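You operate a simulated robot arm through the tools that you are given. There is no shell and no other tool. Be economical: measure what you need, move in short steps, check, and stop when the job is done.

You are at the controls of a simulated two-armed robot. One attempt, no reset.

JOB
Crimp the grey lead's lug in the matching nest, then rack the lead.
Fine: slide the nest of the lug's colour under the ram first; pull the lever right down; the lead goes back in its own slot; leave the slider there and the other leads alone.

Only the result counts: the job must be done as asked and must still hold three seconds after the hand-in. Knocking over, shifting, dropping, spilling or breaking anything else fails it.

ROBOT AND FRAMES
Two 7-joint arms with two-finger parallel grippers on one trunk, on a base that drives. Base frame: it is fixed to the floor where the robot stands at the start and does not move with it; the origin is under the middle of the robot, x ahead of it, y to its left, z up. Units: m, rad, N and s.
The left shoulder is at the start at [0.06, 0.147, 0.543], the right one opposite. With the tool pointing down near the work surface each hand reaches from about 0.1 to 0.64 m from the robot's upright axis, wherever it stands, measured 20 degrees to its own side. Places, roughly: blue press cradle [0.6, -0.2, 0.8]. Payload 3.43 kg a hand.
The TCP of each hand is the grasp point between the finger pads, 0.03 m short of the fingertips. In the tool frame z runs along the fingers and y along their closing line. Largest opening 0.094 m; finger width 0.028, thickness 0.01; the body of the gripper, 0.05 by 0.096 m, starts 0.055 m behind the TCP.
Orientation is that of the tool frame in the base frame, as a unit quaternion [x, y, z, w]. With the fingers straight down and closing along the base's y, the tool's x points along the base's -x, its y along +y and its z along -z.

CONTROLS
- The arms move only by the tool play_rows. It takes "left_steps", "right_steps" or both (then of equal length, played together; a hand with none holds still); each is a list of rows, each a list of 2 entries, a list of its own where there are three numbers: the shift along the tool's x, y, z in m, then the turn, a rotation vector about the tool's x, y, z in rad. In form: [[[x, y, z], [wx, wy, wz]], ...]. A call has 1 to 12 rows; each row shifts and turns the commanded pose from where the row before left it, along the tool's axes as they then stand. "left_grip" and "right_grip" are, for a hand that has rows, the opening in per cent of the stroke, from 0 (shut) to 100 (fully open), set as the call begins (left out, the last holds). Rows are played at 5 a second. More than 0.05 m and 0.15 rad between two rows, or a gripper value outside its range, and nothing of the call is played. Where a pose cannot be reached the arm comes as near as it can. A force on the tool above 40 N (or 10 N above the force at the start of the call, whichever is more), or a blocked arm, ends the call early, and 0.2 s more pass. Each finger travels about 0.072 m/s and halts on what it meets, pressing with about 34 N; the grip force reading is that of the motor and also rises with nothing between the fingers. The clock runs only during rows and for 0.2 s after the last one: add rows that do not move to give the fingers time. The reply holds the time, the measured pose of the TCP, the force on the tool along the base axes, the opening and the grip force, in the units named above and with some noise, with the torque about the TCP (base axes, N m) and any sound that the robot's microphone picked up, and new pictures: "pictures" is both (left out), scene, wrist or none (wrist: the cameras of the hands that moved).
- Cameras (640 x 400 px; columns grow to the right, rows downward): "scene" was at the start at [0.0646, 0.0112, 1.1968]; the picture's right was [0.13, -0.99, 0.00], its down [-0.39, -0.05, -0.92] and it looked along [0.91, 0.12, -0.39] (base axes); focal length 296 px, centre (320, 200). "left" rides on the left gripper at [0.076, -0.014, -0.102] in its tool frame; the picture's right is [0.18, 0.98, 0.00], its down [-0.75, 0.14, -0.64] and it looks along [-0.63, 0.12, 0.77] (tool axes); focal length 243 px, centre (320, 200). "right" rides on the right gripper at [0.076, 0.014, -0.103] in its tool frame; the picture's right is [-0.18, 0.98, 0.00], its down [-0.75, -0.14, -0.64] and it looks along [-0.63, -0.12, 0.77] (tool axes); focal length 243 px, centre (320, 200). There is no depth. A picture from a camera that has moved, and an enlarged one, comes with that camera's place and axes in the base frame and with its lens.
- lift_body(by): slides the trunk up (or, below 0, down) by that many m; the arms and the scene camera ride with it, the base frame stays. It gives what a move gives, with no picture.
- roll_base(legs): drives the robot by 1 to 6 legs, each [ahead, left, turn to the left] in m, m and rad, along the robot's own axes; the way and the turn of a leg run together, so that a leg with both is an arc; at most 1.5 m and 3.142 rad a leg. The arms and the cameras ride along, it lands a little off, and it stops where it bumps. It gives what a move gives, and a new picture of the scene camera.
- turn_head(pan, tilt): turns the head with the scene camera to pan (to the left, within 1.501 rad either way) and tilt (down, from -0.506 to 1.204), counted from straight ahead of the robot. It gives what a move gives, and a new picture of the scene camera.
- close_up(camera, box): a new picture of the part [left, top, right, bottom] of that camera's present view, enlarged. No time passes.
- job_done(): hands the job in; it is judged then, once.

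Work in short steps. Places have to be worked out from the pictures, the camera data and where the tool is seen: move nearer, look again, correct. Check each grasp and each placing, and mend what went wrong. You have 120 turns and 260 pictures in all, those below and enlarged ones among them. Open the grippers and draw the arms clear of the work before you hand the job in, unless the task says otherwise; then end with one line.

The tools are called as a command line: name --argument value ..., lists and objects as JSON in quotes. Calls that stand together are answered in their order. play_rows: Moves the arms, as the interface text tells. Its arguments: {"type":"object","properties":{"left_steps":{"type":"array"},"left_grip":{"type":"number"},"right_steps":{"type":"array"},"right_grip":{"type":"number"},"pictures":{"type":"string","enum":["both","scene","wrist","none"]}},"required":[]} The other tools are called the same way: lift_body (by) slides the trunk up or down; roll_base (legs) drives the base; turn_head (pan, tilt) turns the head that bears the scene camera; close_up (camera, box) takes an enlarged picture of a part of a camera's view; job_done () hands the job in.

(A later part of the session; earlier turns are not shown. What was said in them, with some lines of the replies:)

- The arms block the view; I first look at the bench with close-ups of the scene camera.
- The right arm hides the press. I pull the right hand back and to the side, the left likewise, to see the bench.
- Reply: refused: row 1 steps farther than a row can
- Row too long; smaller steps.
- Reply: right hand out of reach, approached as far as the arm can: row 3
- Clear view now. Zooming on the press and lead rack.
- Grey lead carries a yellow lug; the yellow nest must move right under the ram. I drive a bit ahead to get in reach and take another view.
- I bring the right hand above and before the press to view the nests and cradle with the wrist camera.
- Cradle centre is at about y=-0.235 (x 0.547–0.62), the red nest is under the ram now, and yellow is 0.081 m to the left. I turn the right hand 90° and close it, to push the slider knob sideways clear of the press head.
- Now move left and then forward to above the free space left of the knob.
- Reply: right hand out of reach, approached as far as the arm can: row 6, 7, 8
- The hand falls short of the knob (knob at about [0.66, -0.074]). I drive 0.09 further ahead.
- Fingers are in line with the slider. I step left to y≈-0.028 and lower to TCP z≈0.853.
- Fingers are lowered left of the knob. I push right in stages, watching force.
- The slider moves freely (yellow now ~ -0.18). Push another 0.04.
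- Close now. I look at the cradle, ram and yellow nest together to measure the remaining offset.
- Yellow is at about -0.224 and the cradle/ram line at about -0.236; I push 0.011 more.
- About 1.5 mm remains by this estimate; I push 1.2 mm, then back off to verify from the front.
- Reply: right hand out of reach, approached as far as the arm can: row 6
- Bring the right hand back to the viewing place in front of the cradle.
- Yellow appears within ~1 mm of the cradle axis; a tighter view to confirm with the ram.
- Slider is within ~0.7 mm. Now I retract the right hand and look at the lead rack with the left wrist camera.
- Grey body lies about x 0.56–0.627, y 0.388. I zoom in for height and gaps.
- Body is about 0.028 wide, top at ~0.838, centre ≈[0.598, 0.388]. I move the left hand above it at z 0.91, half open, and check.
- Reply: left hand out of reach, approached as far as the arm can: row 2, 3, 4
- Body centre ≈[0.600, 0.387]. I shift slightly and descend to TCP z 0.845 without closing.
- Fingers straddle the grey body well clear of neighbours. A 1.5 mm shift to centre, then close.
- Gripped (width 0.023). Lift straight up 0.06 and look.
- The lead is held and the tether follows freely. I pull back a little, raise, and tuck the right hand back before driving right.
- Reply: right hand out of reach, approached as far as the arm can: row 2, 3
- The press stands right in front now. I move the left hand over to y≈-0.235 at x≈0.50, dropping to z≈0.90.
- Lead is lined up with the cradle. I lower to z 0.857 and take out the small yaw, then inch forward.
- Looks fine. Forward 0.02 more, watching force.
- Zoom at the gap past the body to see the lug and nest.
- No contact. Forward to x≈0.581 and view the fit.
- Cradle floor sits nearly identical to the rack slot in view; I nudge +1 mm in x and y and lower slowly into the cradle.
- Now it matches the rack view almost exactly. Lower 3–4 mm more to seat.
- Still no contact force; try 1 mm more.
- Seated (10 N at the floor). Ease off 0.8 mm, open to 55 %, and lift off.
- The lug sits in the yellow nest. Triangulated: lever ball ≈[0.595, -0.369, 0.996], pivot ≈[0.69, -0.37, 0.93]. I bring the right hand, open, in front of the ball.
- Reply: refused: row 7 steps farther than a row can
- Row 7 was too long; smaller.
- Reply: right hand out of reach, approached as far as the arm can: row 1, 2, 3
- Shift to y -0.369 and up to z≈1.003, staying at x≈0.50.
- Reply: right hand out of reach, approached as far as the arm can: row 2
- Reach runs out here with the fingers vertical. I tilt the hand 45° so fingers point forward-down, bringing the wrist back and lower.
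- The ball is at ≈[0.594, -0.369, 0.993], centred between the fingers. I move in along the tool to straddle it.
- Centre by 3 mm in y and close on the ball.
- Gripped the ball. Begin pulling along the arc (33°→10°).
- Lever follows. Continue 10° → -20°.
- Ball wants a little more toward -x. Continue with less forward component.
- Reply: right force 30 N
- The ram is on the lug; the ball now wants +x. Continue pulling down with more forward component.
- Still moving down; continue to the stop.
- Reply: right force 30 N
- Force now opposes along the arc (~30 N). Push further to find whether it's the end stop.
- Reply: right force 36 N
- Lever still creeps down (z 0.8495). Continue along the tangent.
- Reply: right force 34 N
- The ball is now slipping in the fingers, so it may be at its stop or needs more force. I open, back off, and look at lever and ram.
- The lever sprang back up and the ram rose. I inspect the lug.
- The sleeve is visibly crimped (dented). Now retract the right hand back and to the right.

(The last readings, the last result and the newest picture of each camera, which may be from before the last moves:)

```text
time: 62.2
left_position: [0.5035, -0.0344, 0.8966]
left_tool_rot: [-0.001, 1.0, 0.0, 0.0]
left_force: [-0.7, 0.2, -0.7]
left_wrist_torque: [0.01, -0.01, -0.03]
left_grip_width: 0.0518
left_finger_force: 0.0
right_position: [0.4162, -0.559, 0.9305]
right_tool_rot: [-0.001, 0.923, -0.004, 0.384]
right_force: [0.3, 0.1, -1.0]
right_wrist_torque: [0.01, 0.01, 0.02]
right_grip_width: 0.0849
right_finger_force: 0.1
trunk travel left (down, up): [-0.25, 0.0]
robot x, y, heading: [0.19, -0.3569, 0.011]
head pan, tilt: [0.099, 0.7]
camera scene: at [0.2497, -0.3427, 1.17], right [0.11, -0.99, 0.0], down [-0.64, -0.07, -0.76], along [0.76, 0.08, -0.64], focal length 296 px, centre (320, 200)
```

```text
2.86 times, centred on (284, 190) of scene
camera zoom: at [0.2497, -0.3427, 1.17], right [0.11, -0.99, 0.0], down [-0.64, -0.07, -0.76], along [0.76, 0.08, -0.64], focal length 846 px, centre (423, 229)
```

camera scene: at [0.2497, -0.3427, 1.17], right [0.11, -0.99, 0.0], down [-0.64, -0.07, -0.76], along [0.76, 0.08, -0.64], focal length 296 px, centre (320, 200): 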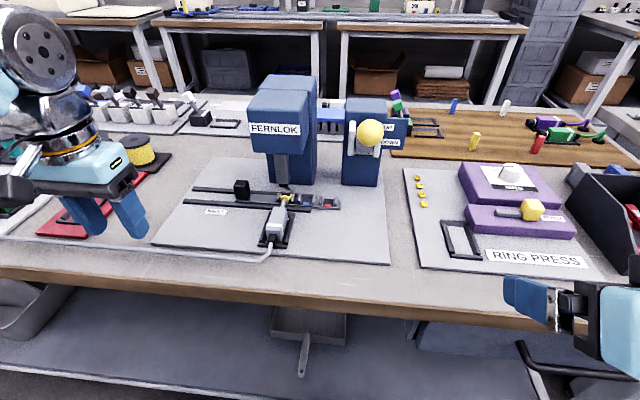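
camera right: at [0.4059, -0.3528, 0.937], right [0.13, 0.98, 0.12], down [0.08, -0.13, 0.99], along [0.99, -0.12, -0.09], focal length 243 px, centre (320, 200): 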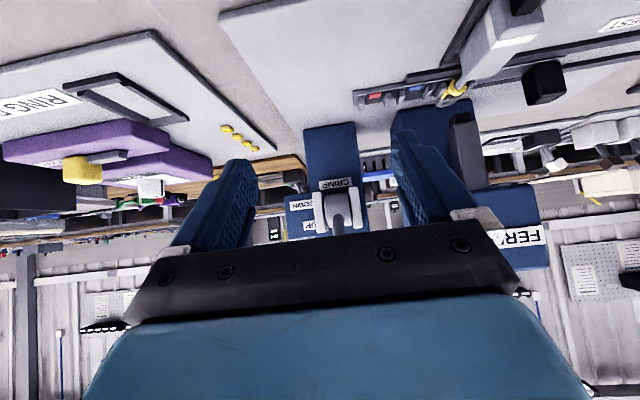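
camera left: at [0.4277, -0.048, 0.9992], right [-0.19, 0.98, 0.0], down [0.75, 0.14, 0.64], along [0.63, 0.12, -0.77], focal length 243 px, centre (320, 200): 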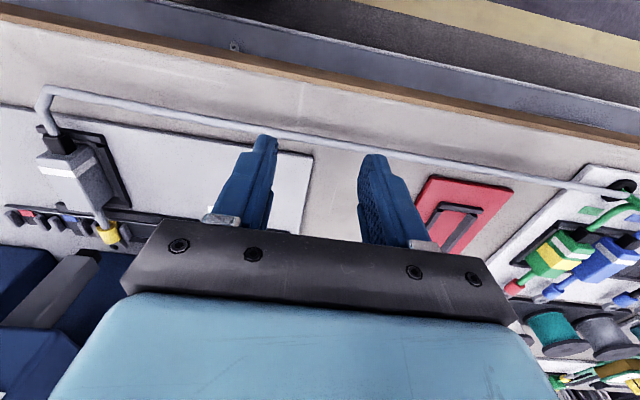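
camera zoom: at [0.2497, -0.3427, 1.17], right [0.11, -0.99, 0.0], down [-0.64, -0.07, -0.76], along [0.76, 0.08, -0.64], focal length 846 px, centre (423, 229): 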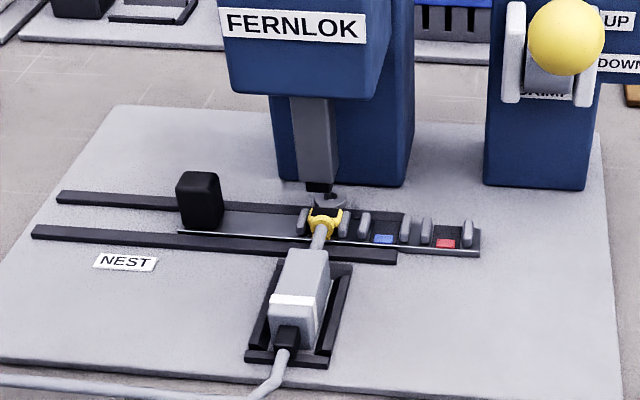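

Lead is still seated. I retrace the left hand's exit path back over the body.

play_rows --left_steps '[[[0, -0.045, 0], [0, 0, 0]], [[0, -0.045, 0], [0, 0, 0]], [[0, -0.045, 0], [0, 0, 0]], [[0, -0.045, 0], [0, 0, 0]], [[-0.04, -0.02, 0], [0, 0, 0]], [[-0.04, 0, 0], [0, 0, 0]], [[0, 0, 0.03], [0, 0, 0]], [[0, 0, 0.01], [0, 0, 0]], [[0, 0, 0], [0, 0, 0]]]' --pictures "wrist"

close_up --camera "left" --box '[240, 80, 400, 180]'

```text
time: 64.2
left_position: [0.5805, -0.2346, 0.8565]
left_tool_rot: [-0.001, 1.0, 0.0, -0.001]
left_force: [0.4, 0.9, 0.2]
left_wrist_torque: [0.0, 0.01, 0.02]
left_grip_width: 0.0518
left_finger_force: 0.2
right_position: [0.4169, -0.5602, 0.9305]
right_tool_rot: [-0.002, 0.923, -0.003, 0.385]
right_force: [-0.2, 0.8, -0.4]
right_wrist_torque: [0.0, -0.03, -0.02]
right_grip_width: 0.0846
right_finger_force: 0.0
trunk travel left (down, up): [-0.25, 0.0]
robot x, y, heading: [0.1897, -0.348, 0.004]
head pan, tilt: [0.099, 0.7]
camera left: at [0.505, -0.2486, 0.9594], right [-0.19, 0.98, 0.0], down [0.75, 0.14, 0.64], along [0.63, 0.12, -0.77], focal length 243 px, centre (320, 200)
```

left: 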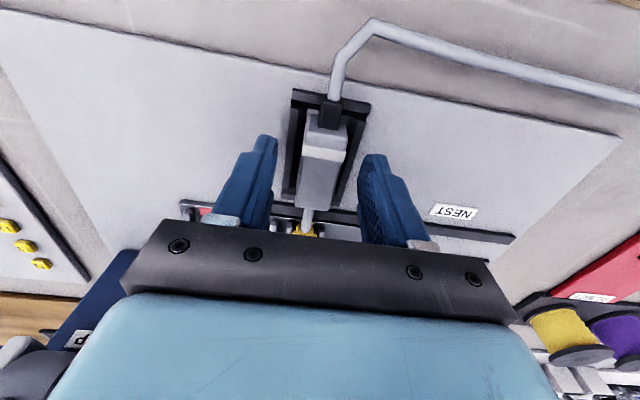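

```text
4.00 times, centred on (320, 130) of left
camera zoom: at [0.505, -0.2486, 0.9594], right [-0.19, 0.98, 0.0], down [0.75, 0.14, 0.64], along [0.63, 0.12, -0.77], focal length 970 px, centre (320, 480)
```

zoom: 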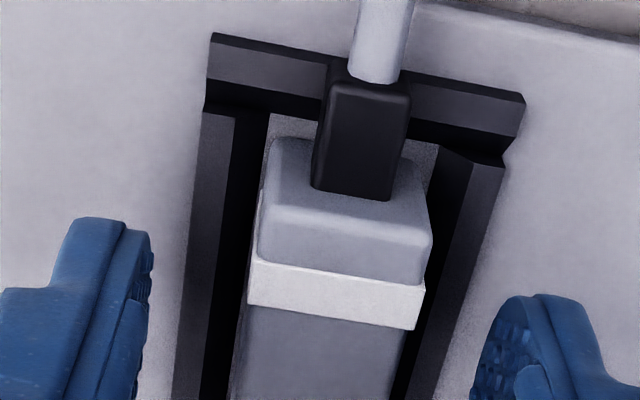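

Aligned. Down 1 cm and close.

play_rows --left_steps '[[[0, 0, 0.0095], [0, 0, 0]], [[0, 0, 0], [0, 0, 0]]]' --pictures "none"

play_rows --left_steps '[[[0, 0, 0], [0, 0, 0]], [[0, 0, 0], [0, 0, 0]], [[0, 0, 0], [0, 0, 0]], [[0, 0, 0], [0, 0, 0]]]' --left_grip 0 --pictures "none"

close_up --camera "left" --box '[240, 80, 400, 180]'

```text
time: 64.8
left_position: [0.5802, -0.2356, 0.846]
left_tool_rot: [-0.001, 1.0, 0.0, 0.0]
left_force: [0.3, 0.0, 0.0]
left_wrist_torque: [0.0, 0.01, 0.02]
left_grip_width: 0.0518
left_finger_force: 0.1
right_position: [0.4159, -0.5592, 0.9303]
right_tool_rot: [-0.001, 0.923, -0.004, 0.384]
right_force: [-0.5, -0.3, -0.1]
right_wrist_torque: [0.01, -0.01, -0.04]
right_grip_width: 0.0845
right_finger_force: 0.0
trunk travel left (down, up): [-0.25, 0.0]
robot x, y, heading: [0.1909, -0.3505, 0.008]
head pan, tilt: [0.099, 0.7]
```

```text
time: 65.8
left_position: [0.5816, -0.2342, 0.8462]
left_tool_rot: [-0.001, 1.0, 0.0, 0.0]
left_force: [0.3, 0.8, -0.2]
left_wrist_torque: [0.01, 0.01, 0.01]
left_grip_width: 0.0231
left_finger_force: 33.6
right_position: [0.4159, -0.5599, 0.9308]
right_tool_rot: [-0.001, 0.923, -0.004, 0.384]
right_force: [-1.0, -0.2, -0.3]
right_wrist_torque: [-0.03, 0.04, 0.0]
right_grip_width: 0.0844
right_finger_force: 0.1
trunk travel left (down, up): [-0.25, 0.0]
robot x, y, heading: [0.1927, -0.3479, 0.01]
head pan, tilt: [0.099, 0.7]
```

```text
4.00 times, centred on (320, 130) of left
camera zoom: at [0.5053, -0.2488, 0.9502], right [-0.19, 0.98, 0.0], down [0.75, 0.14, 0.64], along [0.63, 0.12, -0.77], focal length 970 px, centre (320, 480)
```

zoom: 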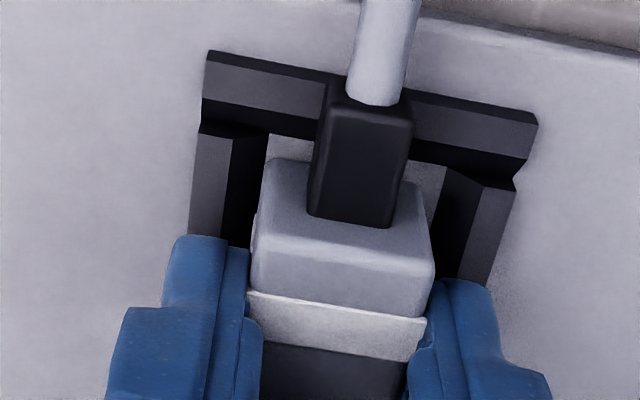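

Gripped. Lift 11 mm, then draw straight back out from under the ram.

play_rows --left_steps '[[[0, 0, -0.006], [0, 0, 0]], [[0, 0, -0.006], [0, 0, 0]], [[0.02, 0, 0], [0, 0, 0]], [[0.03, 0, 0], [0, 0, 0]], [[0.03, 0, 0], [0, 0, 0]], [[0, 0, 0], [0, 0, 0]]]' --pictures "both"

close_up --camera "scene" --box '[220, 120, 348, 260]'

```text
time: 67.2
left_position: [0.5015, -0.2337, 0.8585]
left_tool_rot: [-0.001, 1.0, 0.001, 0.0]
left_force: [-0.4, -0.6, -1.2]
left_wrist_torque: [0.0, 0.05, 0.0]
left_grip_width: 0.023
left_finger_force: 33.5
right_position: [0.4154, -0.5587, 0.9312]
right_tool_rot: [-0.001, 0.923, -0.003, 0.384]
right_force: [0.1, -0.5, 0.4]
right_wrist_torque: [0.0, 0.03, -0.01]
right_grip_width: 0.0846
right_finger_force: 0.1
trunk travel left (down, up): [-0.25, 0.0]
robot x, y, heading: [0.1908, -0.3494, 0.011]
head pan, tilt: [0.099, 0.7]
camera scene: at [0.2497, -0.3425, 1.17], right [0.11, -0.99, 0.0], down [-0.64, -0.07, -0.77], along [0.76, 0.08, -0.64], focal length 296 px, centre (320, 200)
camera left: at [0.4264, -0.2479, 0.9623], right [-0.19, 0.98, 0.0], down [0.75, 0.14, 0.64], along [0.63, 0.12, -0.77], focal length 243 px, centre (320, 200)
```

scene: 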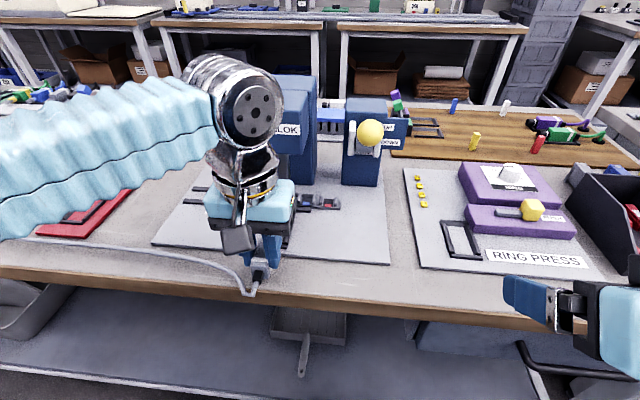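
left: 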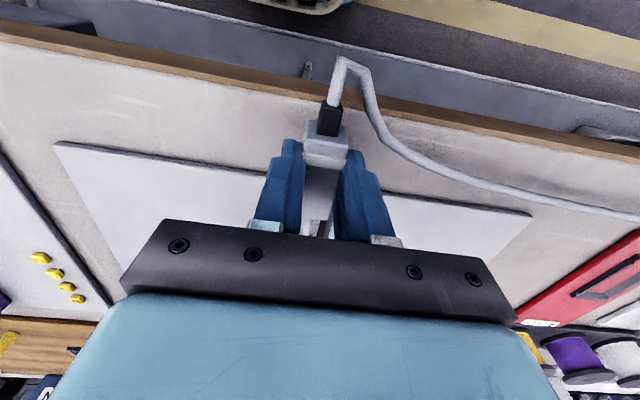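

```text
2.86 times, centred on (284, 190) of scene
camera zoom: at [0.2497, -0.3425, 1.17], right [0.11, -0.99, 0.0], down [-0.64, -0.07, -0.77], along [0.76, 0.08, -0.64], focal length 846 px, centre (423, 229)
```

zoom: 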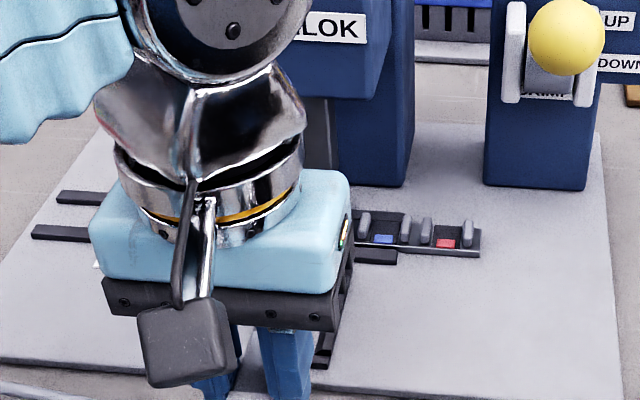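

Slider unchanged. Raise to ~0.945, shift left, then drive back left.

play_rows --left_steps '[[[0, 0, -0.03], [0, 0, 0]], [[0, 0, -0.03], [0, 0, 0]], [[-0.01, 0.03, -0.026], [0, 0, 0]], [[0, 0.045, 0], [0, 0, 0]], [[0, 0.045, 0], [0, 0, 0]], [[0, 0.045, 0], [0, 0, 0]], [[0, 0.045, 0], [0, 0, 0]], [[0, 0.045, 0], [0, 0, 0]], [[0, 0.015, 0], [0, 0, 0]], [[0, 0, 0], [0, 0, 0]]]' --pictures "none"

roll_base --legs '[[0, 0.35, 0]]'

turn_head --pan 0.5 --tilt 0.7

close_up --camera "scene" --box '[180, 80, 340, 220]'

```text
time: 69.4
left_position: [0.509, 0.0361, 0.9445]
left_tool_rot: [-0.001, 1.0, 0.0, 0.0]
left_force: [-0.5, -0.5, -1.2]
left_wrist_torque: [0.0, 0.04, 0.01]
left_grip_width: 0.0231
left_finger_force: 34.2
right_position: [0.4159, -0.5595, 0.9309]
right_tool_rot: [-0.001, 0.923, -0.004, 0.385]
right_force: [-0.1, 0.7, 0.3]
right_wrist_torque: [0.03, 0.01, 0.0]
right_grip_width: 0.0846
right_finger_force: 0.0
trunk travel left (down, up): [-0.25, 0.0]
robot x, y, heading: [0.1954, -0.3492, 0.004]
head pan, tilt: [0.099, 0.7]
```

```text
time: 71.7
left_position: [0.5073, 0.3835, 0.9447]
left_tool_rot: [-0.002, 1.0, -0.001, 0.0]
left_force: [-1.0, 0.2, -1.1]
left_wrist_torque: [-0.01, 0.03, 0.04]
left_grip_width: 0.0229
left_finger_force: 34.5
right_position: [0.4127, -0.2107, 0.9311]
right_tool_rot: [-0.001, 0.923, -0.004, 0.384]
right_force: [-0.8, -0.2, -0.4]
right_wrist_torque: [-0.01, 0.0, -0.04]
right_grip_width: 0.0845
right_finger_force: 0.0
trunk travel left (down, up): [-0.25, 0.0]
robot x, y, heading: [0.1878, -0.0026, 0.011]
head pan, tilt: [0.099, 0.7]
camera scene: at [0.2467, 0.0052, 1.17], right [0.11, -0.99, 0.0], down [-0.64, -0.07, -0.76], along [0.76, 0.08, -0.64], focal length 296 px, centre (320, 200)
```

scene: 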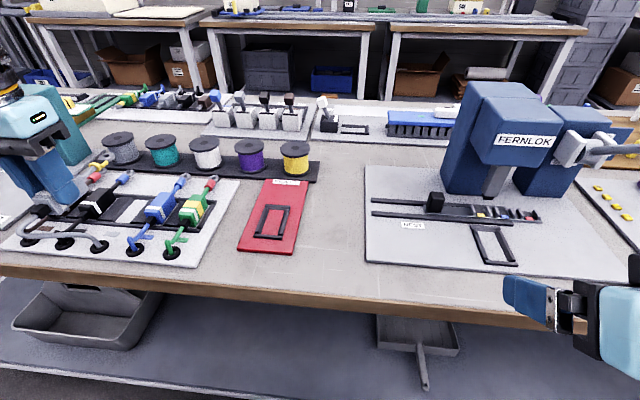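

```text
time: 72.5
left_position: [0.5061, 0.3832, 0.9434]
left_tool_rot: [-0.001, 1.0, 0.0, -0.001]
left_force: [0.1, 0.0, 0.2]
left_wrist_torque: [0.0, 0.02, 0.04]
left_grip_width: 0.0232
left_finger_force: 33.3
right_position: [0.4137, -0.2097, 0.9314]
right_tool_rot: [-0.002, 0.923, -0.004, 0.384]
right_force: [0.1, -0.5, 0.8]
right_wrist_torque: [0.01, 0.02, 0.05]
right_grip_width: 0.0844
right_finger_force: 0.0
trunk travel left (down, up): [-0.25, 0.0]
robot x, y, heading: [0.1889, -0.0074, 0.007]
head pan, tilt: [0.499, 0.7]
camera scene: at [0.2365, 0.0374, 1.17], right [0.49, -0.87, 0.0], down [-0.56, -0.31, -0.76], along [0.67, 0.37, -0.64], focal length 296 px, centre (320, 200)
```

scene: 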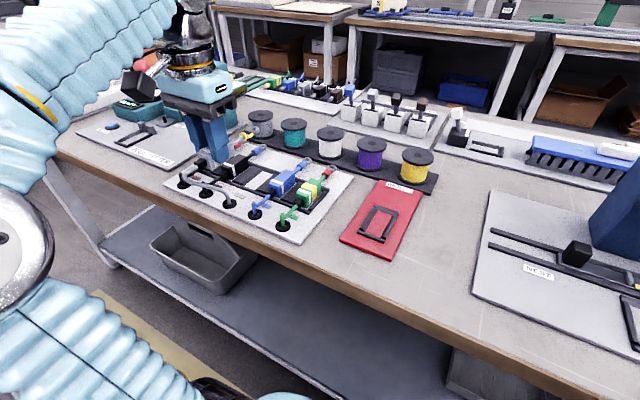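

```text
2.86 times, centred on (260, 150) of scene
camera zoom: at [0.2365, 0.0374, 1.17], right [0.49, -0.87, 0.0], down [-0.56, -0.31, -0.76], along [0.67, 0.37, -0.64], focal length 846 px, centre (491, 343)
```

zoom: 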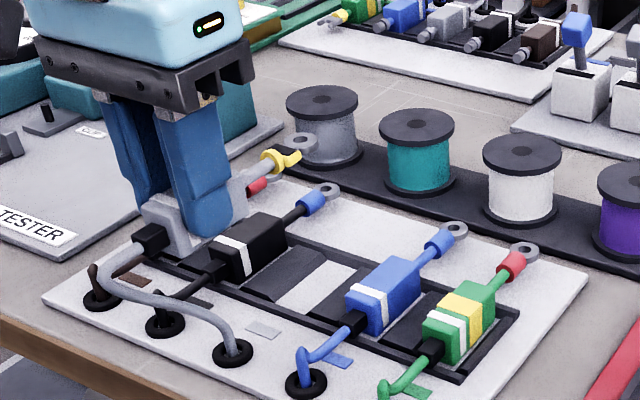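

Slot is free and cable is back. Move above the slot: x≈0.597, y≈0.387, z≈0.89.

play_rows --left_steps '[[[-0.03, 0.0035, 0], [0, 0, 0]], [[-0.03, 0, 0.015], [0, 0, 0]], [[-0.0305, 0, 0.02], [0, 0, 0]], [[0, 0, 0.018], [0, 0, 0]], [[0, 0, 0], [0, 0, 0]]]' --pictures "both"

close_up --camera "left" --box '[240, 80, 400, 180]'

close_up --camera "scene" --box '[180, 100, 340, 200]'

```text
time: 73.8
left_position: [0.5981, 0.3866, 0.8903]
left_tool_rot: [-0.002, 1.0, 0.0, 0.0]
left_force: [-0.2, 0.0, -0.3]
left_wrist_torque: [0.0, 0.04, 0.01]
left_grip_width: 0.023
left_finger_force: 34.2
right_position: [0.414, -0.2106, 0.9298]
right_tool_rot: [-0.002, 0.923, -0.004, 0.384]
right_force: [0.0, -0.1, -0.1]
right_wrist_torque: [0.02, 0.02, 0.0]
right_grip_width: 0.0846
right_finger_force: 0.1
trunk travel left (down, up): [-0.25, 0.0]
robot x, y, heading: [0.1914, -0.0025, 0.012]
head pan, tilt: [0.499, 0.7]
camera scene: at [0.2365, 0.0375, 1.17], right [0.49, -0.87, 0.0], down [-0.56, -0.31, -0.76], along [0.67, 0.37, -0.64], focal length 296 px, centre (320, 200)
camera left: at [0.5222, 0.3726, 0.9937], right [-0.19, 0.98, 0.0], down [0.75, 0.14, 0.64], along [0.63, 0.12, -0.77], focal length 243 px, centre (320, 200)
```

scene: 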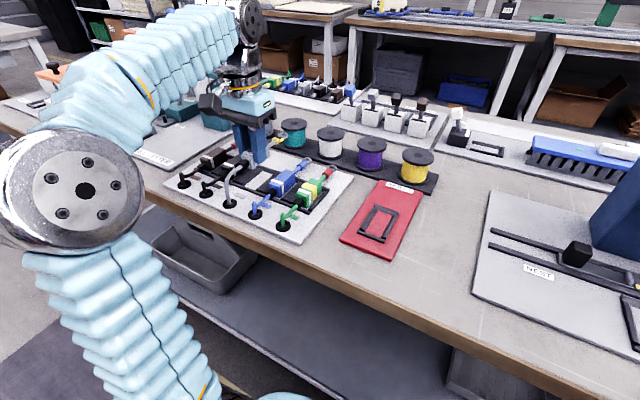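
left: 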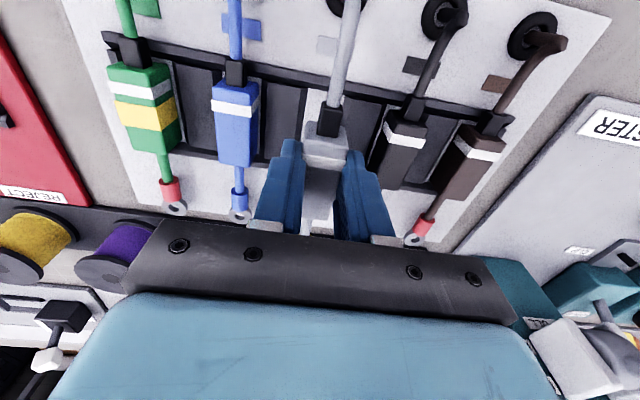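

```text
4.00 times, centred on (320, 130) of left
camera zoom: at [0.5222, 0.3726, 0.9937], right [-0.19, 0.98, 0.0], down [0.75, 0.14, 0.64], along [0.63, 0.12, -0.77], focal length 970 px, centre (320, 480)
```

zoom: 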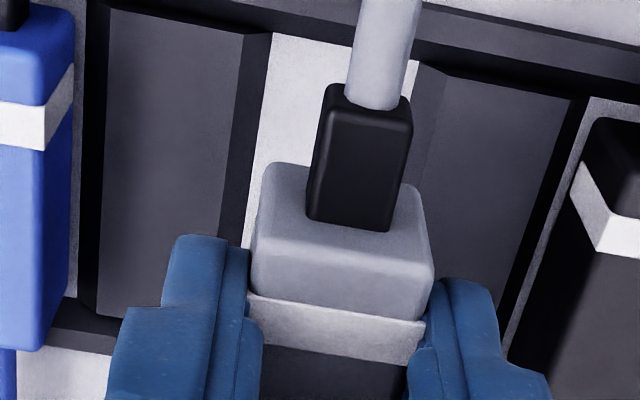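

```text
4.00 times, centred on (260, 150) of scene
camera zoom: at [0.2365, 0.0375, 1.17], right [0.49, -0.87, 0.0], down [-0.56, -0.31, -0.76], along [0.67, 0.37, -0.64], focal length 1185 px, centre (560, 400)
```

zoom: 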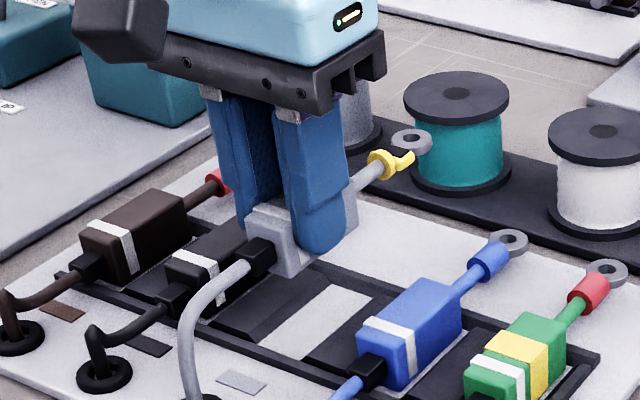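

Over the slot. Descend 34 mm and compare with the pick view.

play_rows --left_steps '[[[0, 0, 0.015], [0, 0, 0]], [[0, 0, 0.012], [0, 0, 0]], [[0, 0, 0.007], [0, 0, 0]], [[0, 0, 0], [0, 0, 0]]]' --pictures "none"

close_up --camera "left" --box '[240, 80, 400, 180]'

```text
time: 74.8
left_position: [0.5975, 0.3892, 0.8568]
left_tool_rot: [-0.001, 1.0, 0.001, 0.0]
left_force: [0.1, -0.2, -1.4]
left_wrist_torque: [-0.02, 0.07, -0.01]
left_grip_width: 0.0232
left_finger_force: 34.2
right_position: [0.4131, -0.211, 0.9306]
right_tool_rot: [-0.003, 0.923, -0.002, 0.384]
right_force: [-0.2, -0.2, 0.2]
right_wrist_torque: [0.0, 0.02, -0.03]
right_grip_width: 0.0846
right_finger_force: 0.1
trunk travel left (down, up): [-0.25, 0.0]
robot x, y, heading: [0.1902, -0.0063, 0.012]
head pan, tilt: [0.499, 0.7]
```

```text
4.00 times, centred on (320, 130) of left
camera zoom: at [0.5221, 0.3732, 0.9596], right [-0.19, 0.98, 0.0], down [0.75, 0.14, 0.64], along [0.63, 0.12, -0.77], focal length 970 px, centre (320, 480)
```

zoom: 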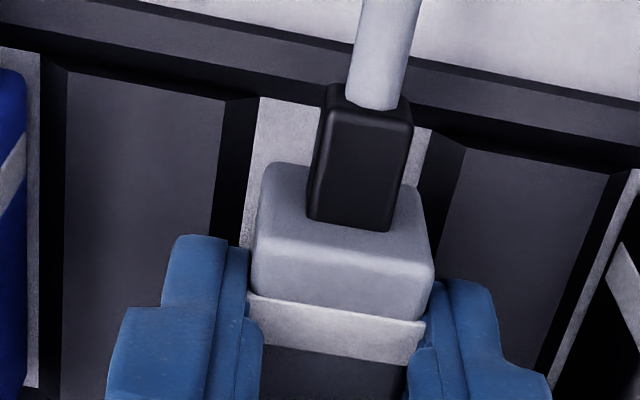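

Matches the pick geometry. Lower further in small steps with force checks.

play_rows --left_steps '[[[0, -0.0007, 0.003], [0, 0, 0]], [[0, 0, 0.003], [0, 0, 0]], [[0, 0, 0.002], [0, 0, 0]], [[0, 0, 0], [0, 0, 0]]]' --pictures "none"

close_up --camera "left" --box '[240, 80, 400, 180]'

```text
time: 75.8
left_position: [0.5978, 0.3858, 0.8486]
left_tool_rot: [-0.002, 1.0, 0.0, 0.001]
left_force: [-0.2, 0.3, 0.5]
left_wrist_torque: [-0.01, 0.03, 0.01]
left_grip_width: 0.023
left_finger_force: 33.8
right_position: [0.4127, -0.2103, 0.9292]
right_tool_rot: [-0.002, 0.923, -0.004, 0.385]
right_force: [-0.3, 0.4, 0.2]
right_wrist_torque: [0.01, 0.02, 0.01]
right_grip_width: 0.0846
right_finger_force: 0.1
trunk travel left (down, up): [-0.25, 0.0]
robot x, y, heading: [0.1852, -0.0005, 0.007]
head pan, tilt: [0.499, 0.7]
```

```text
4.00 times, centred on (320, 130) of left
camera zoom: at [0.5223, 0.3722, 0.9521], right [-0.19, 0.98, 0.0], down [0.75, 0.14, 0.64], along [0.63, 0.12, -0.77], focal length 970 px, centre (320, 480)
```

zoom: 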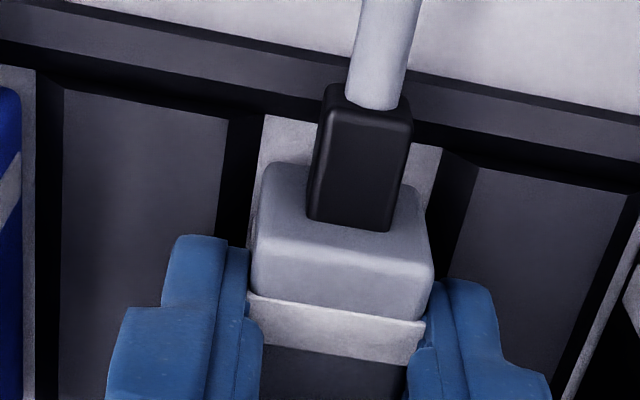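

Well inside the slot. Seat the remaining ~2–3 mm until contact.

play_rows --left_steps '[[[0, 0, 0.0015], [0, 0, 0]], [[0, 0, 0.001], [0, 0, 0]], [[0, 0, 0], [0, 0, 0]]]' --pictures "none"

```text
time: 76.5
left_position: [0.5976, 0.3875, 0.8472]
left_tool_rot: [-0.001, 1.0, 0.0, 0.0]
left_force: [0.3, -1.5, 0.3]
left_wrist_torque: [-0.03, 0.06, -0.01]
left_grip_width: 0.023
left_finger_force: 34.0
right_position: [0.4134, -0.2099, 0.9298]
right_tool_rot: [-0.002, 0.923, -0.003, 0.385]
right_force: [0.4, 0.6, 0.3]
right_wrist_torque: [0.01, 0.02, 0.02]
right_grip_width: 0.0847
right_finger_force: 0.0
trunk travel left (down, up): [-0.25, 0.0]
robot x, y, heading: [0.1873, -0.0045, 0.012]
head pan, tilt: [0.499, 0.7]
```

play_rows --left_steps '[[[0, 0, 0.001], [0, 0, 0]], [[0, 0, 0.0005], [0, 0, 0]], [[0, 0, 0], [0, 0, 0]]]' --pictures "none"

```text
time: 77.3
left_position: [0.5974, 0.3861, 0.8465]
left_tool_rot: [-0.002, 1.0, 0.001, 0.002]
left_force: [3.5, 2.4, 12.7]
left_wrist_torque: [0.09, 0.08, -0.02]
left_grip_width: 0.0228
left_finger_force: 34.7
right_position: [0.4131, -0.2117, 0.9317]
right_tool_rot: [-0.001, 0.923, -0.004, 0.385]
right_force: [0.5, 0.0, -1.0]
right_wrist_torque: [0.02, 0.04, -0.02]
right_grip_width: 0.0846
right_finger_force: 0.0
trunk travel left (down, up): [-0.25, 0.0]
robot x, y, heading: [0.1888, -0.0008, 0.01]
head pan, tilt: [0.499, 0.7]
```

Contact at z 0.8465, the same height as at picking. Ease off, open to 55 %, then lift straight up.

play_rows --left_steps '[[[0, 0, -0.0008], [0, 0, 0]], [[0, 0, 0], [0, 0, 0]]]' --pictures "none"

play_rows --left_steps '[[[0, 0, 0], [0, 0, 0]], [[0, 0, 0], [0, 0, 0]], [[0, 0, 0], [0, 0, 0]]]' --left_grip 55 --pictures "none"

close_up --camera "left" --box '[240, 80, 400, 180]'

play_rows --left_steps '[[[0, 0, -0.02], [0, 0, 0]], [[0, 0, -0.03], [0, 0, 0]], [[0.02, 0, -0.03], [0, 0, 0]], [[0.045, 0, 0], [0, 0, 0]], [[0.045, 0, 0], [0, 0, 0]], [[0.045, 0, 0], [0, 0, 0]], [[0.02, 0.045, 0], [0, 0, 0]], [[0, 0, 0], [0, 0, 0]]]' --pictures "both"

close_up --camera "scene" --box '[180, 110, 340, 230]'

```text
time: 78.0
left_position: [0.5963, 0.387, 0.8467]
left_tool_rot: [-0.003, 1.0, 0.0, 0.001]
left_force: [0.3, 3.1, 13.2]
left_wrist_torque: [0.09, -0.08, 0.01]
left_grip_width: 0.0229
left_finger_force: 34.4
right_position: [0.4117, -0.2117, 0.9305]
right_tool_rot: [-0.002, 0.923, -0.003, 0.385]
right_force: [-1.6, -0.1, -0.2]
right_wrist_torque: [0.02, -0.03, -0.01]
right_grip_width: 0.0845
right_finger_force: 0.1
trunk travel left (down, up): [-0.25, 0.0]
robot x, y, heading: [0.1887, -0.0047, 0.01]
head pan, tilt: [0.499, 0.7]
```

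```text
time: 78.8
left_position: [0.5976, 0.3864, 0.846]
left_tool_rot: [-0.002, 1.0, 0.0, 0.0]
left_force: [0.1, 0.5, 0.2]
left_wrist_torque: [0.0, 0.02, 0.0]
left_grip_width: 0.052
left_finger_force: 0.1
right_position: [0.4134, -0.2114, 0.9305]
right_tool_rot: [-0.003, 0.923, -0.003, 0.384]
right_force: [0.3, 0.0, -0.5]
right_wrist_torque: [-0.01, 0.02, -0.01]
right_grip_width: 0.0845
right_finger_force: 0.0
trunk travel left (down, up): [-0.25, 0.0]
robot x, y, heading: [0.1877, 0.0004, 0.006]
head pan, tilt: [0.499, 0.7]
```

```text
4.00 times, centred on (320, 130) of left
camera zoom: at [0.5222, 0.3726, 0.9493], right [-0.19, 0.98, 0.0], down [0.75, 0.14, 0.64], along [0.63, 0.12, -0.77], focal length 970 px, centre (320, 480)
```

zoom: 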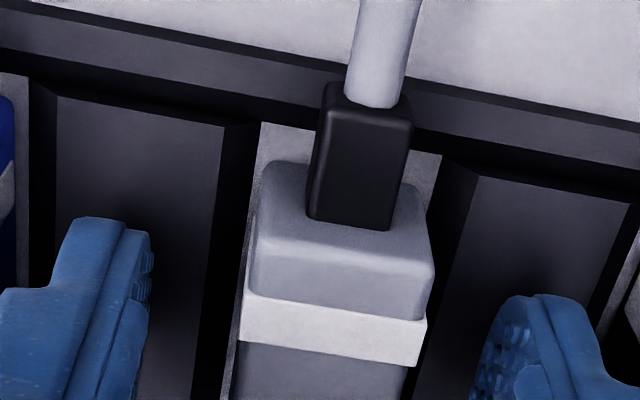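

```text
time: 80.5
left_position: [0.4205, 0.4334, 0.9278]
left_tool_rot: [-0.001, 1.0, 0.0, 0.0]
left_force: [1.0, -0.3, -0.5]
left_wrist_torque: [-0.01, -0.01, 0.01]
left_grip_width: 0.0515
left_finger_force: 0.1
right_position: [0.4135, -0.2101, 0.9305]
right_tool_rot: [-0.003, 0.923, -0.002, 0.384]
right_force: [-0.3, -0.8, 1.4]
right_wrist_torque: [-0.02, 0.01, -0.03]
right_grip_width: 0.0846
right_finger_force: 0.0
trunk travel left (down, up): [-0.25, 0.0]
robot x, y, heading: [0.1893, -0.0012, 0.008]
head pan, tilt: [0.499, 0.7]
camera scene: at [0.2364, 0.0376, 1.1699], right [0.49, -0.87, 0.0], down [-0.56, -0.31, -0.76], along [0.67, 0.37, -0.64], focal length 296 px, centre (320, 200)
camera left: at [0.3454, 0.419, 1.0313], right [-0.19, 0.98, 0.0], down [0.75, 0.14, 0.64], along [0.63, 0.12, -0.77], focal length 243 px, centre (320, 200)
```

scene: 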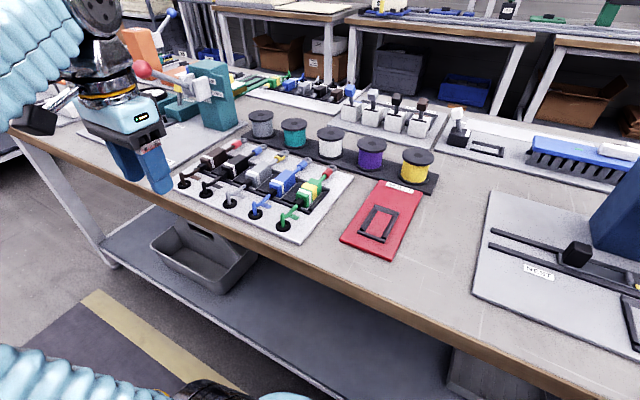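
left: 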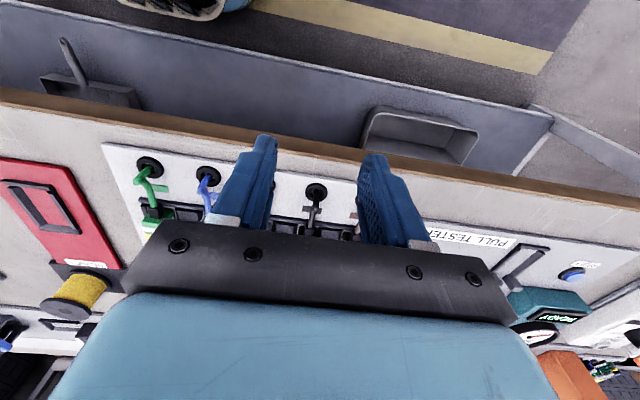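

```text
3.33 times, centred on (260, 170) of scene
camera zoom: at [0.2364, 0.0376, 1.1699], right [0.49, -0.87, 0.0], down [-0.56, -0.31, -0.76], along [0.67, 0.37, -0.64], focal length 987 px, centre (520, 300)
```

zoom: 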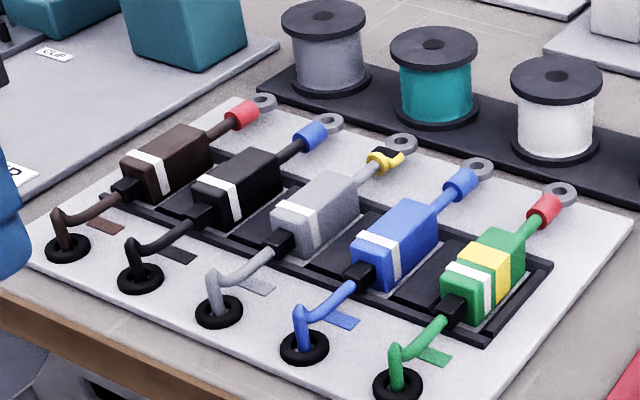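

The lead is back in its slot, crimped, neighbours unmoved. I check the slider and press once more and draw the right hand further back.

play_rows --right_steps '[[[0.028, 0, -0.03], [0, 0, 0]], [[0.028, -0.02, -0.03], [0, 0, 0]], [[0, -0.045, 0], [0, 0, 0]], [[0, -0.045, 0], [0, 0, 0]], [[0, 0, 0], [0, 0, 0]]]' --right_grip 100 --pictures "none"

turn_head --pan -0.4 --tilt 0.7

close_up --camera "scene" --box '[290, 150, 402, 220]'

```text
time: 81.8
left_position: [0.4203, 0.4321, 0.9277]
left_tool_rot: [-0.001, 1.0, 0.0, 0.0]
left_force: [0.1, 0.4, -0.4]
left_wrist_torque: [0.0, -0.01, 0.03]
left_grip_width: 0.0518
left_finger_force: 0.1
right_position: [0.3309, -0.319, 0.9343]
right_tool_rot: [-0.002, 0.923, -0.003, 0.384]
right_force: [0.1, 1.0, -0.6]
right_wrist_torque: [0.0, 0.03, 0.01]
right_grip_width: 0.0938
right_finger_force: 0.1
trunk travel left (down, up): [-0.25, 0.0]
robot x, y, heading: [0.1917, -0.0001, 0.015]
head pan, tilt: [0.499, 0.7]
```

```text
time: 83.0
left_position: [0.422, 0.4328, 0.9274]
left_tool_rot: [-0.002, 1.0, 0.0, 0.0]
left_force: [0.1, 0.0, 0.9]
left_wrist_torque: [0.0, 0.01, 0.0]
left_grip_width: 0.0515
left_finger_force: 0.1
right_position: [0.3308, -0.3168, 0.9328]
right_tool_rot: [-0.003, 0.923, -0.002, 0.385]
right_force: [0.2, -0.3, 0.3]
right_wrist_torque: [0.03, -0.02, 0.04]
right_grip_width: 0.0939
right_finger_force: 0.1
trunk travel left (down, up): [-0.25, 0.0]
robot x, y, heading: [0.1882, -0.0046, 0.01]
head pan, tilt: [-0.4, 0.7]
camera scene: at [0.2408, -0.0362, 1.17], right [-0.38, -0.93, 0.0], down [-0.6, 0.24, -0.76], along [0.71, -0.29, -0.64], focal length 296 px, centre (320, 200)
```

scene: 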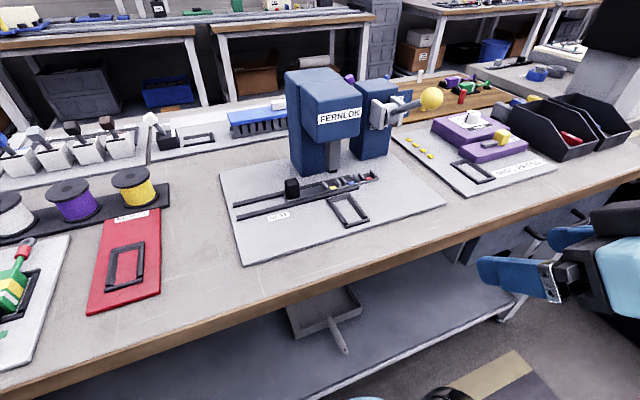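

```text
5.71 times, centred on (346, 185) of scene
camera zoom: at [0.2408, -0.0362, 1.17], right [-0.38, -0.93, 0.0], down [-0.6, 0.24, -0.76], along [0.71, -0.29, -0.64], focal length 1693 px, centre (171, 286)
```

zoom: 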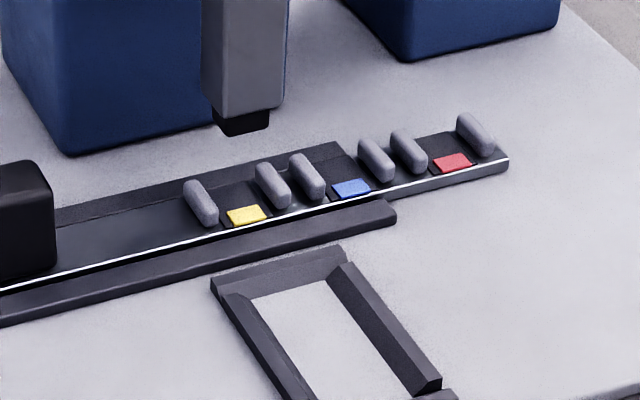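

The slider seems shifted by a couple of mm since my earlier scene view; I check with the right wrist camera from the same place as before.

play_rows --right_steps '[[[0, 0, 0], [0, 0.1309, 0]], [[0, 0, 0], [0, 0.1309, 0]], [[0, 0, 0], [0, 0.1309, 0]], [[0, 0, 0], [0, 0.1309, 0]], [[0, 0, 0], [0, 0.1309, 0]], [[0, 0, 0], [0, 0.1309, 0]], [[0, 0, -0.04], [0, 0, 0]], [[-0.03, 0.02, -0.005], [0, 0, 0]], [[-0.04, 0.025, 0], [0, 0, 0]], [[-0.04, 0.025, 0], [0, 0, 0]], [[-0.03, 0.015, 0], [0, 0, 0]], [[0, 0, 0], [0, 0, 0]]]' --pictures "wrist"

close_up --camera "right" --box '[288, 150, 400, 220]'

```text
time: 85.5
left_position: [0.4216, 0.4314, 0.9271]
left_tool_rot: [-0.002, 1.0, 0.0, 0.0]
left_force: [0.7, 0.1, 0.1]
left_wrist_torque: [0.01, -0.01, 0.02]
left_grip_width: 0.0517
left_finger_force: 0.0
right_position: [0.4717, -0.234, 0.9786]
right_tool_rot: [0.0, 1.0, -0.003, 0.003]
right_force: [0.8, 0.1, -1.3]
right_wrist_torque: [0.05, 0.0, 0.0]
right_grip_width: 0.094
right_finger_force: 0.1
trunk travel left (down, up): [-0.25, 0.0]
robot x, y, heading: [0.1862, -0.0031, 0.005]
head pan, tilt: [-0.4, 0.7]
camera right: at [0.3952, -0.2194, 1.081], right [0.18, 0.98, -0.01], down [0.75, -0.14, 0.65], along [0.63, -0.12, -0.76], focal length 243 px, centre (320, 200)
```

right: 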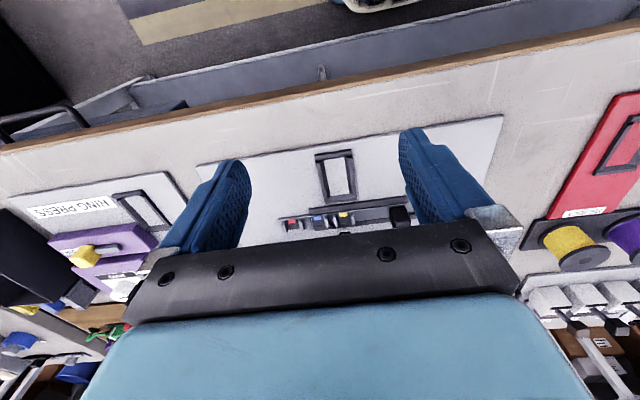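

```text
5.71 times, centred on (344, 185) of right
camera zoom: at [0.3952, -0.2194, 1.081], right [0.18, 0.98, -0.01], down [0.75, -0.14, 0.65], along [0.63, -0.12, -0.76], focal length 1386 px, centre (183, 286)
```

zoom: 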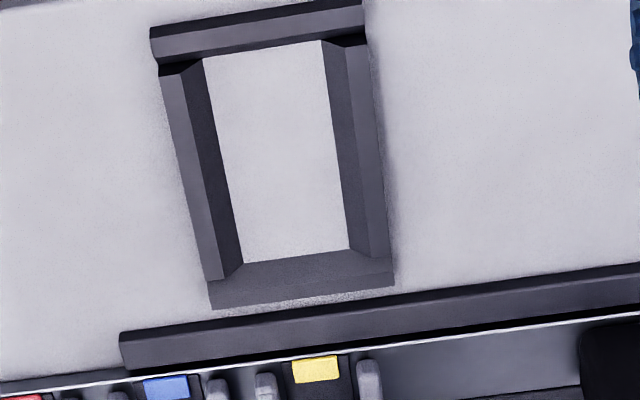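

The slider is unchanged (yellow within ~1 mm of the ram line). I draw the right hand back clear of the bench and hand in.

play_rows --right_steps '[[[0.035, -0.03, 0], [0, 0, 0]], [[0.035, -0.03, 0], [0, 0, 0]], [[0.035, -0.03, 0], [0, 0, 0]], [[0.02, -0.03, 0], [0, 0, 0]], [[0, 0, 0], [0, 0, 0]]]' --left_steps '[[[0.03, 0, -0.01], [0, 0, 0]], [[0.03, 0, -0.01], [0, 0, 0]], [[0.03, 0, 0], [0, 0, 0]], [[0, 0, 0], [0, 0, 0]], [[0, 0, 0], [0, 0, 0]]]' --left_grip 100 --pictures "scene"

```text
time: 86.8
left_position: [0.331, 0.4324, 0.947]
left_tool_rot: [-0.002, 1.0, 0.0, 0.0]
left_force: [-0.1, -0.1, -0.2]
left_wrist_torque: [-0.01, 0.02, 0.01]
left_grip_width: 0.0938
left_finger_force: 0.0
right_position: [0.3455, -0.3546, 0.9782]
right_tool_rot: [0.0, 1.0, -0.003, 0.002]
right_force: [0.1, 0.3, 0.4]
right_wrist_torque: [0.04, -0.04, 0.0]
right_grip_width: 0.0941
right_finger_force: 0.1
trunk travel left (down, up): [-0.25, 0.0]
robot x, y, heading: [0.1895, 0.0006, 0.009]
head pan, tilt: [-0.4, 0.7]
camera scene: at [0.2408, -0.0363, 1.17], right [-0.38, -0.92, 0.0], down [-0.6, 0.25, -0.76], along [0.71, -0.29, -0.64], focal length 296 px, centre (320, 200)
```

scene: 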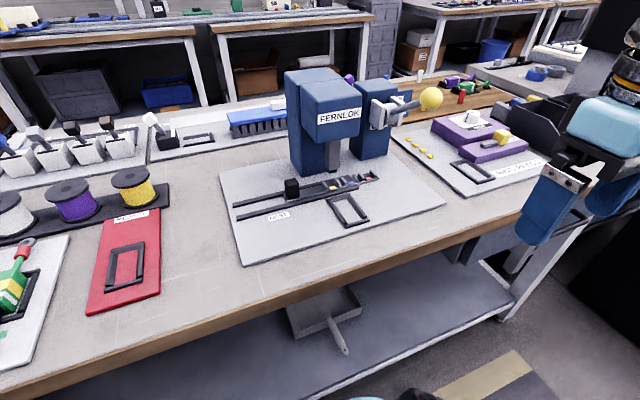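

All clear, both grippers open; handing in.

job_done

```text
The job is handed in.
```

The grey lead's yellow lug is crimped in the yellow nest and the lead is back in its own slot. The slider is still under the ram, within about 1 mm of its line, and the other leads were not moved.
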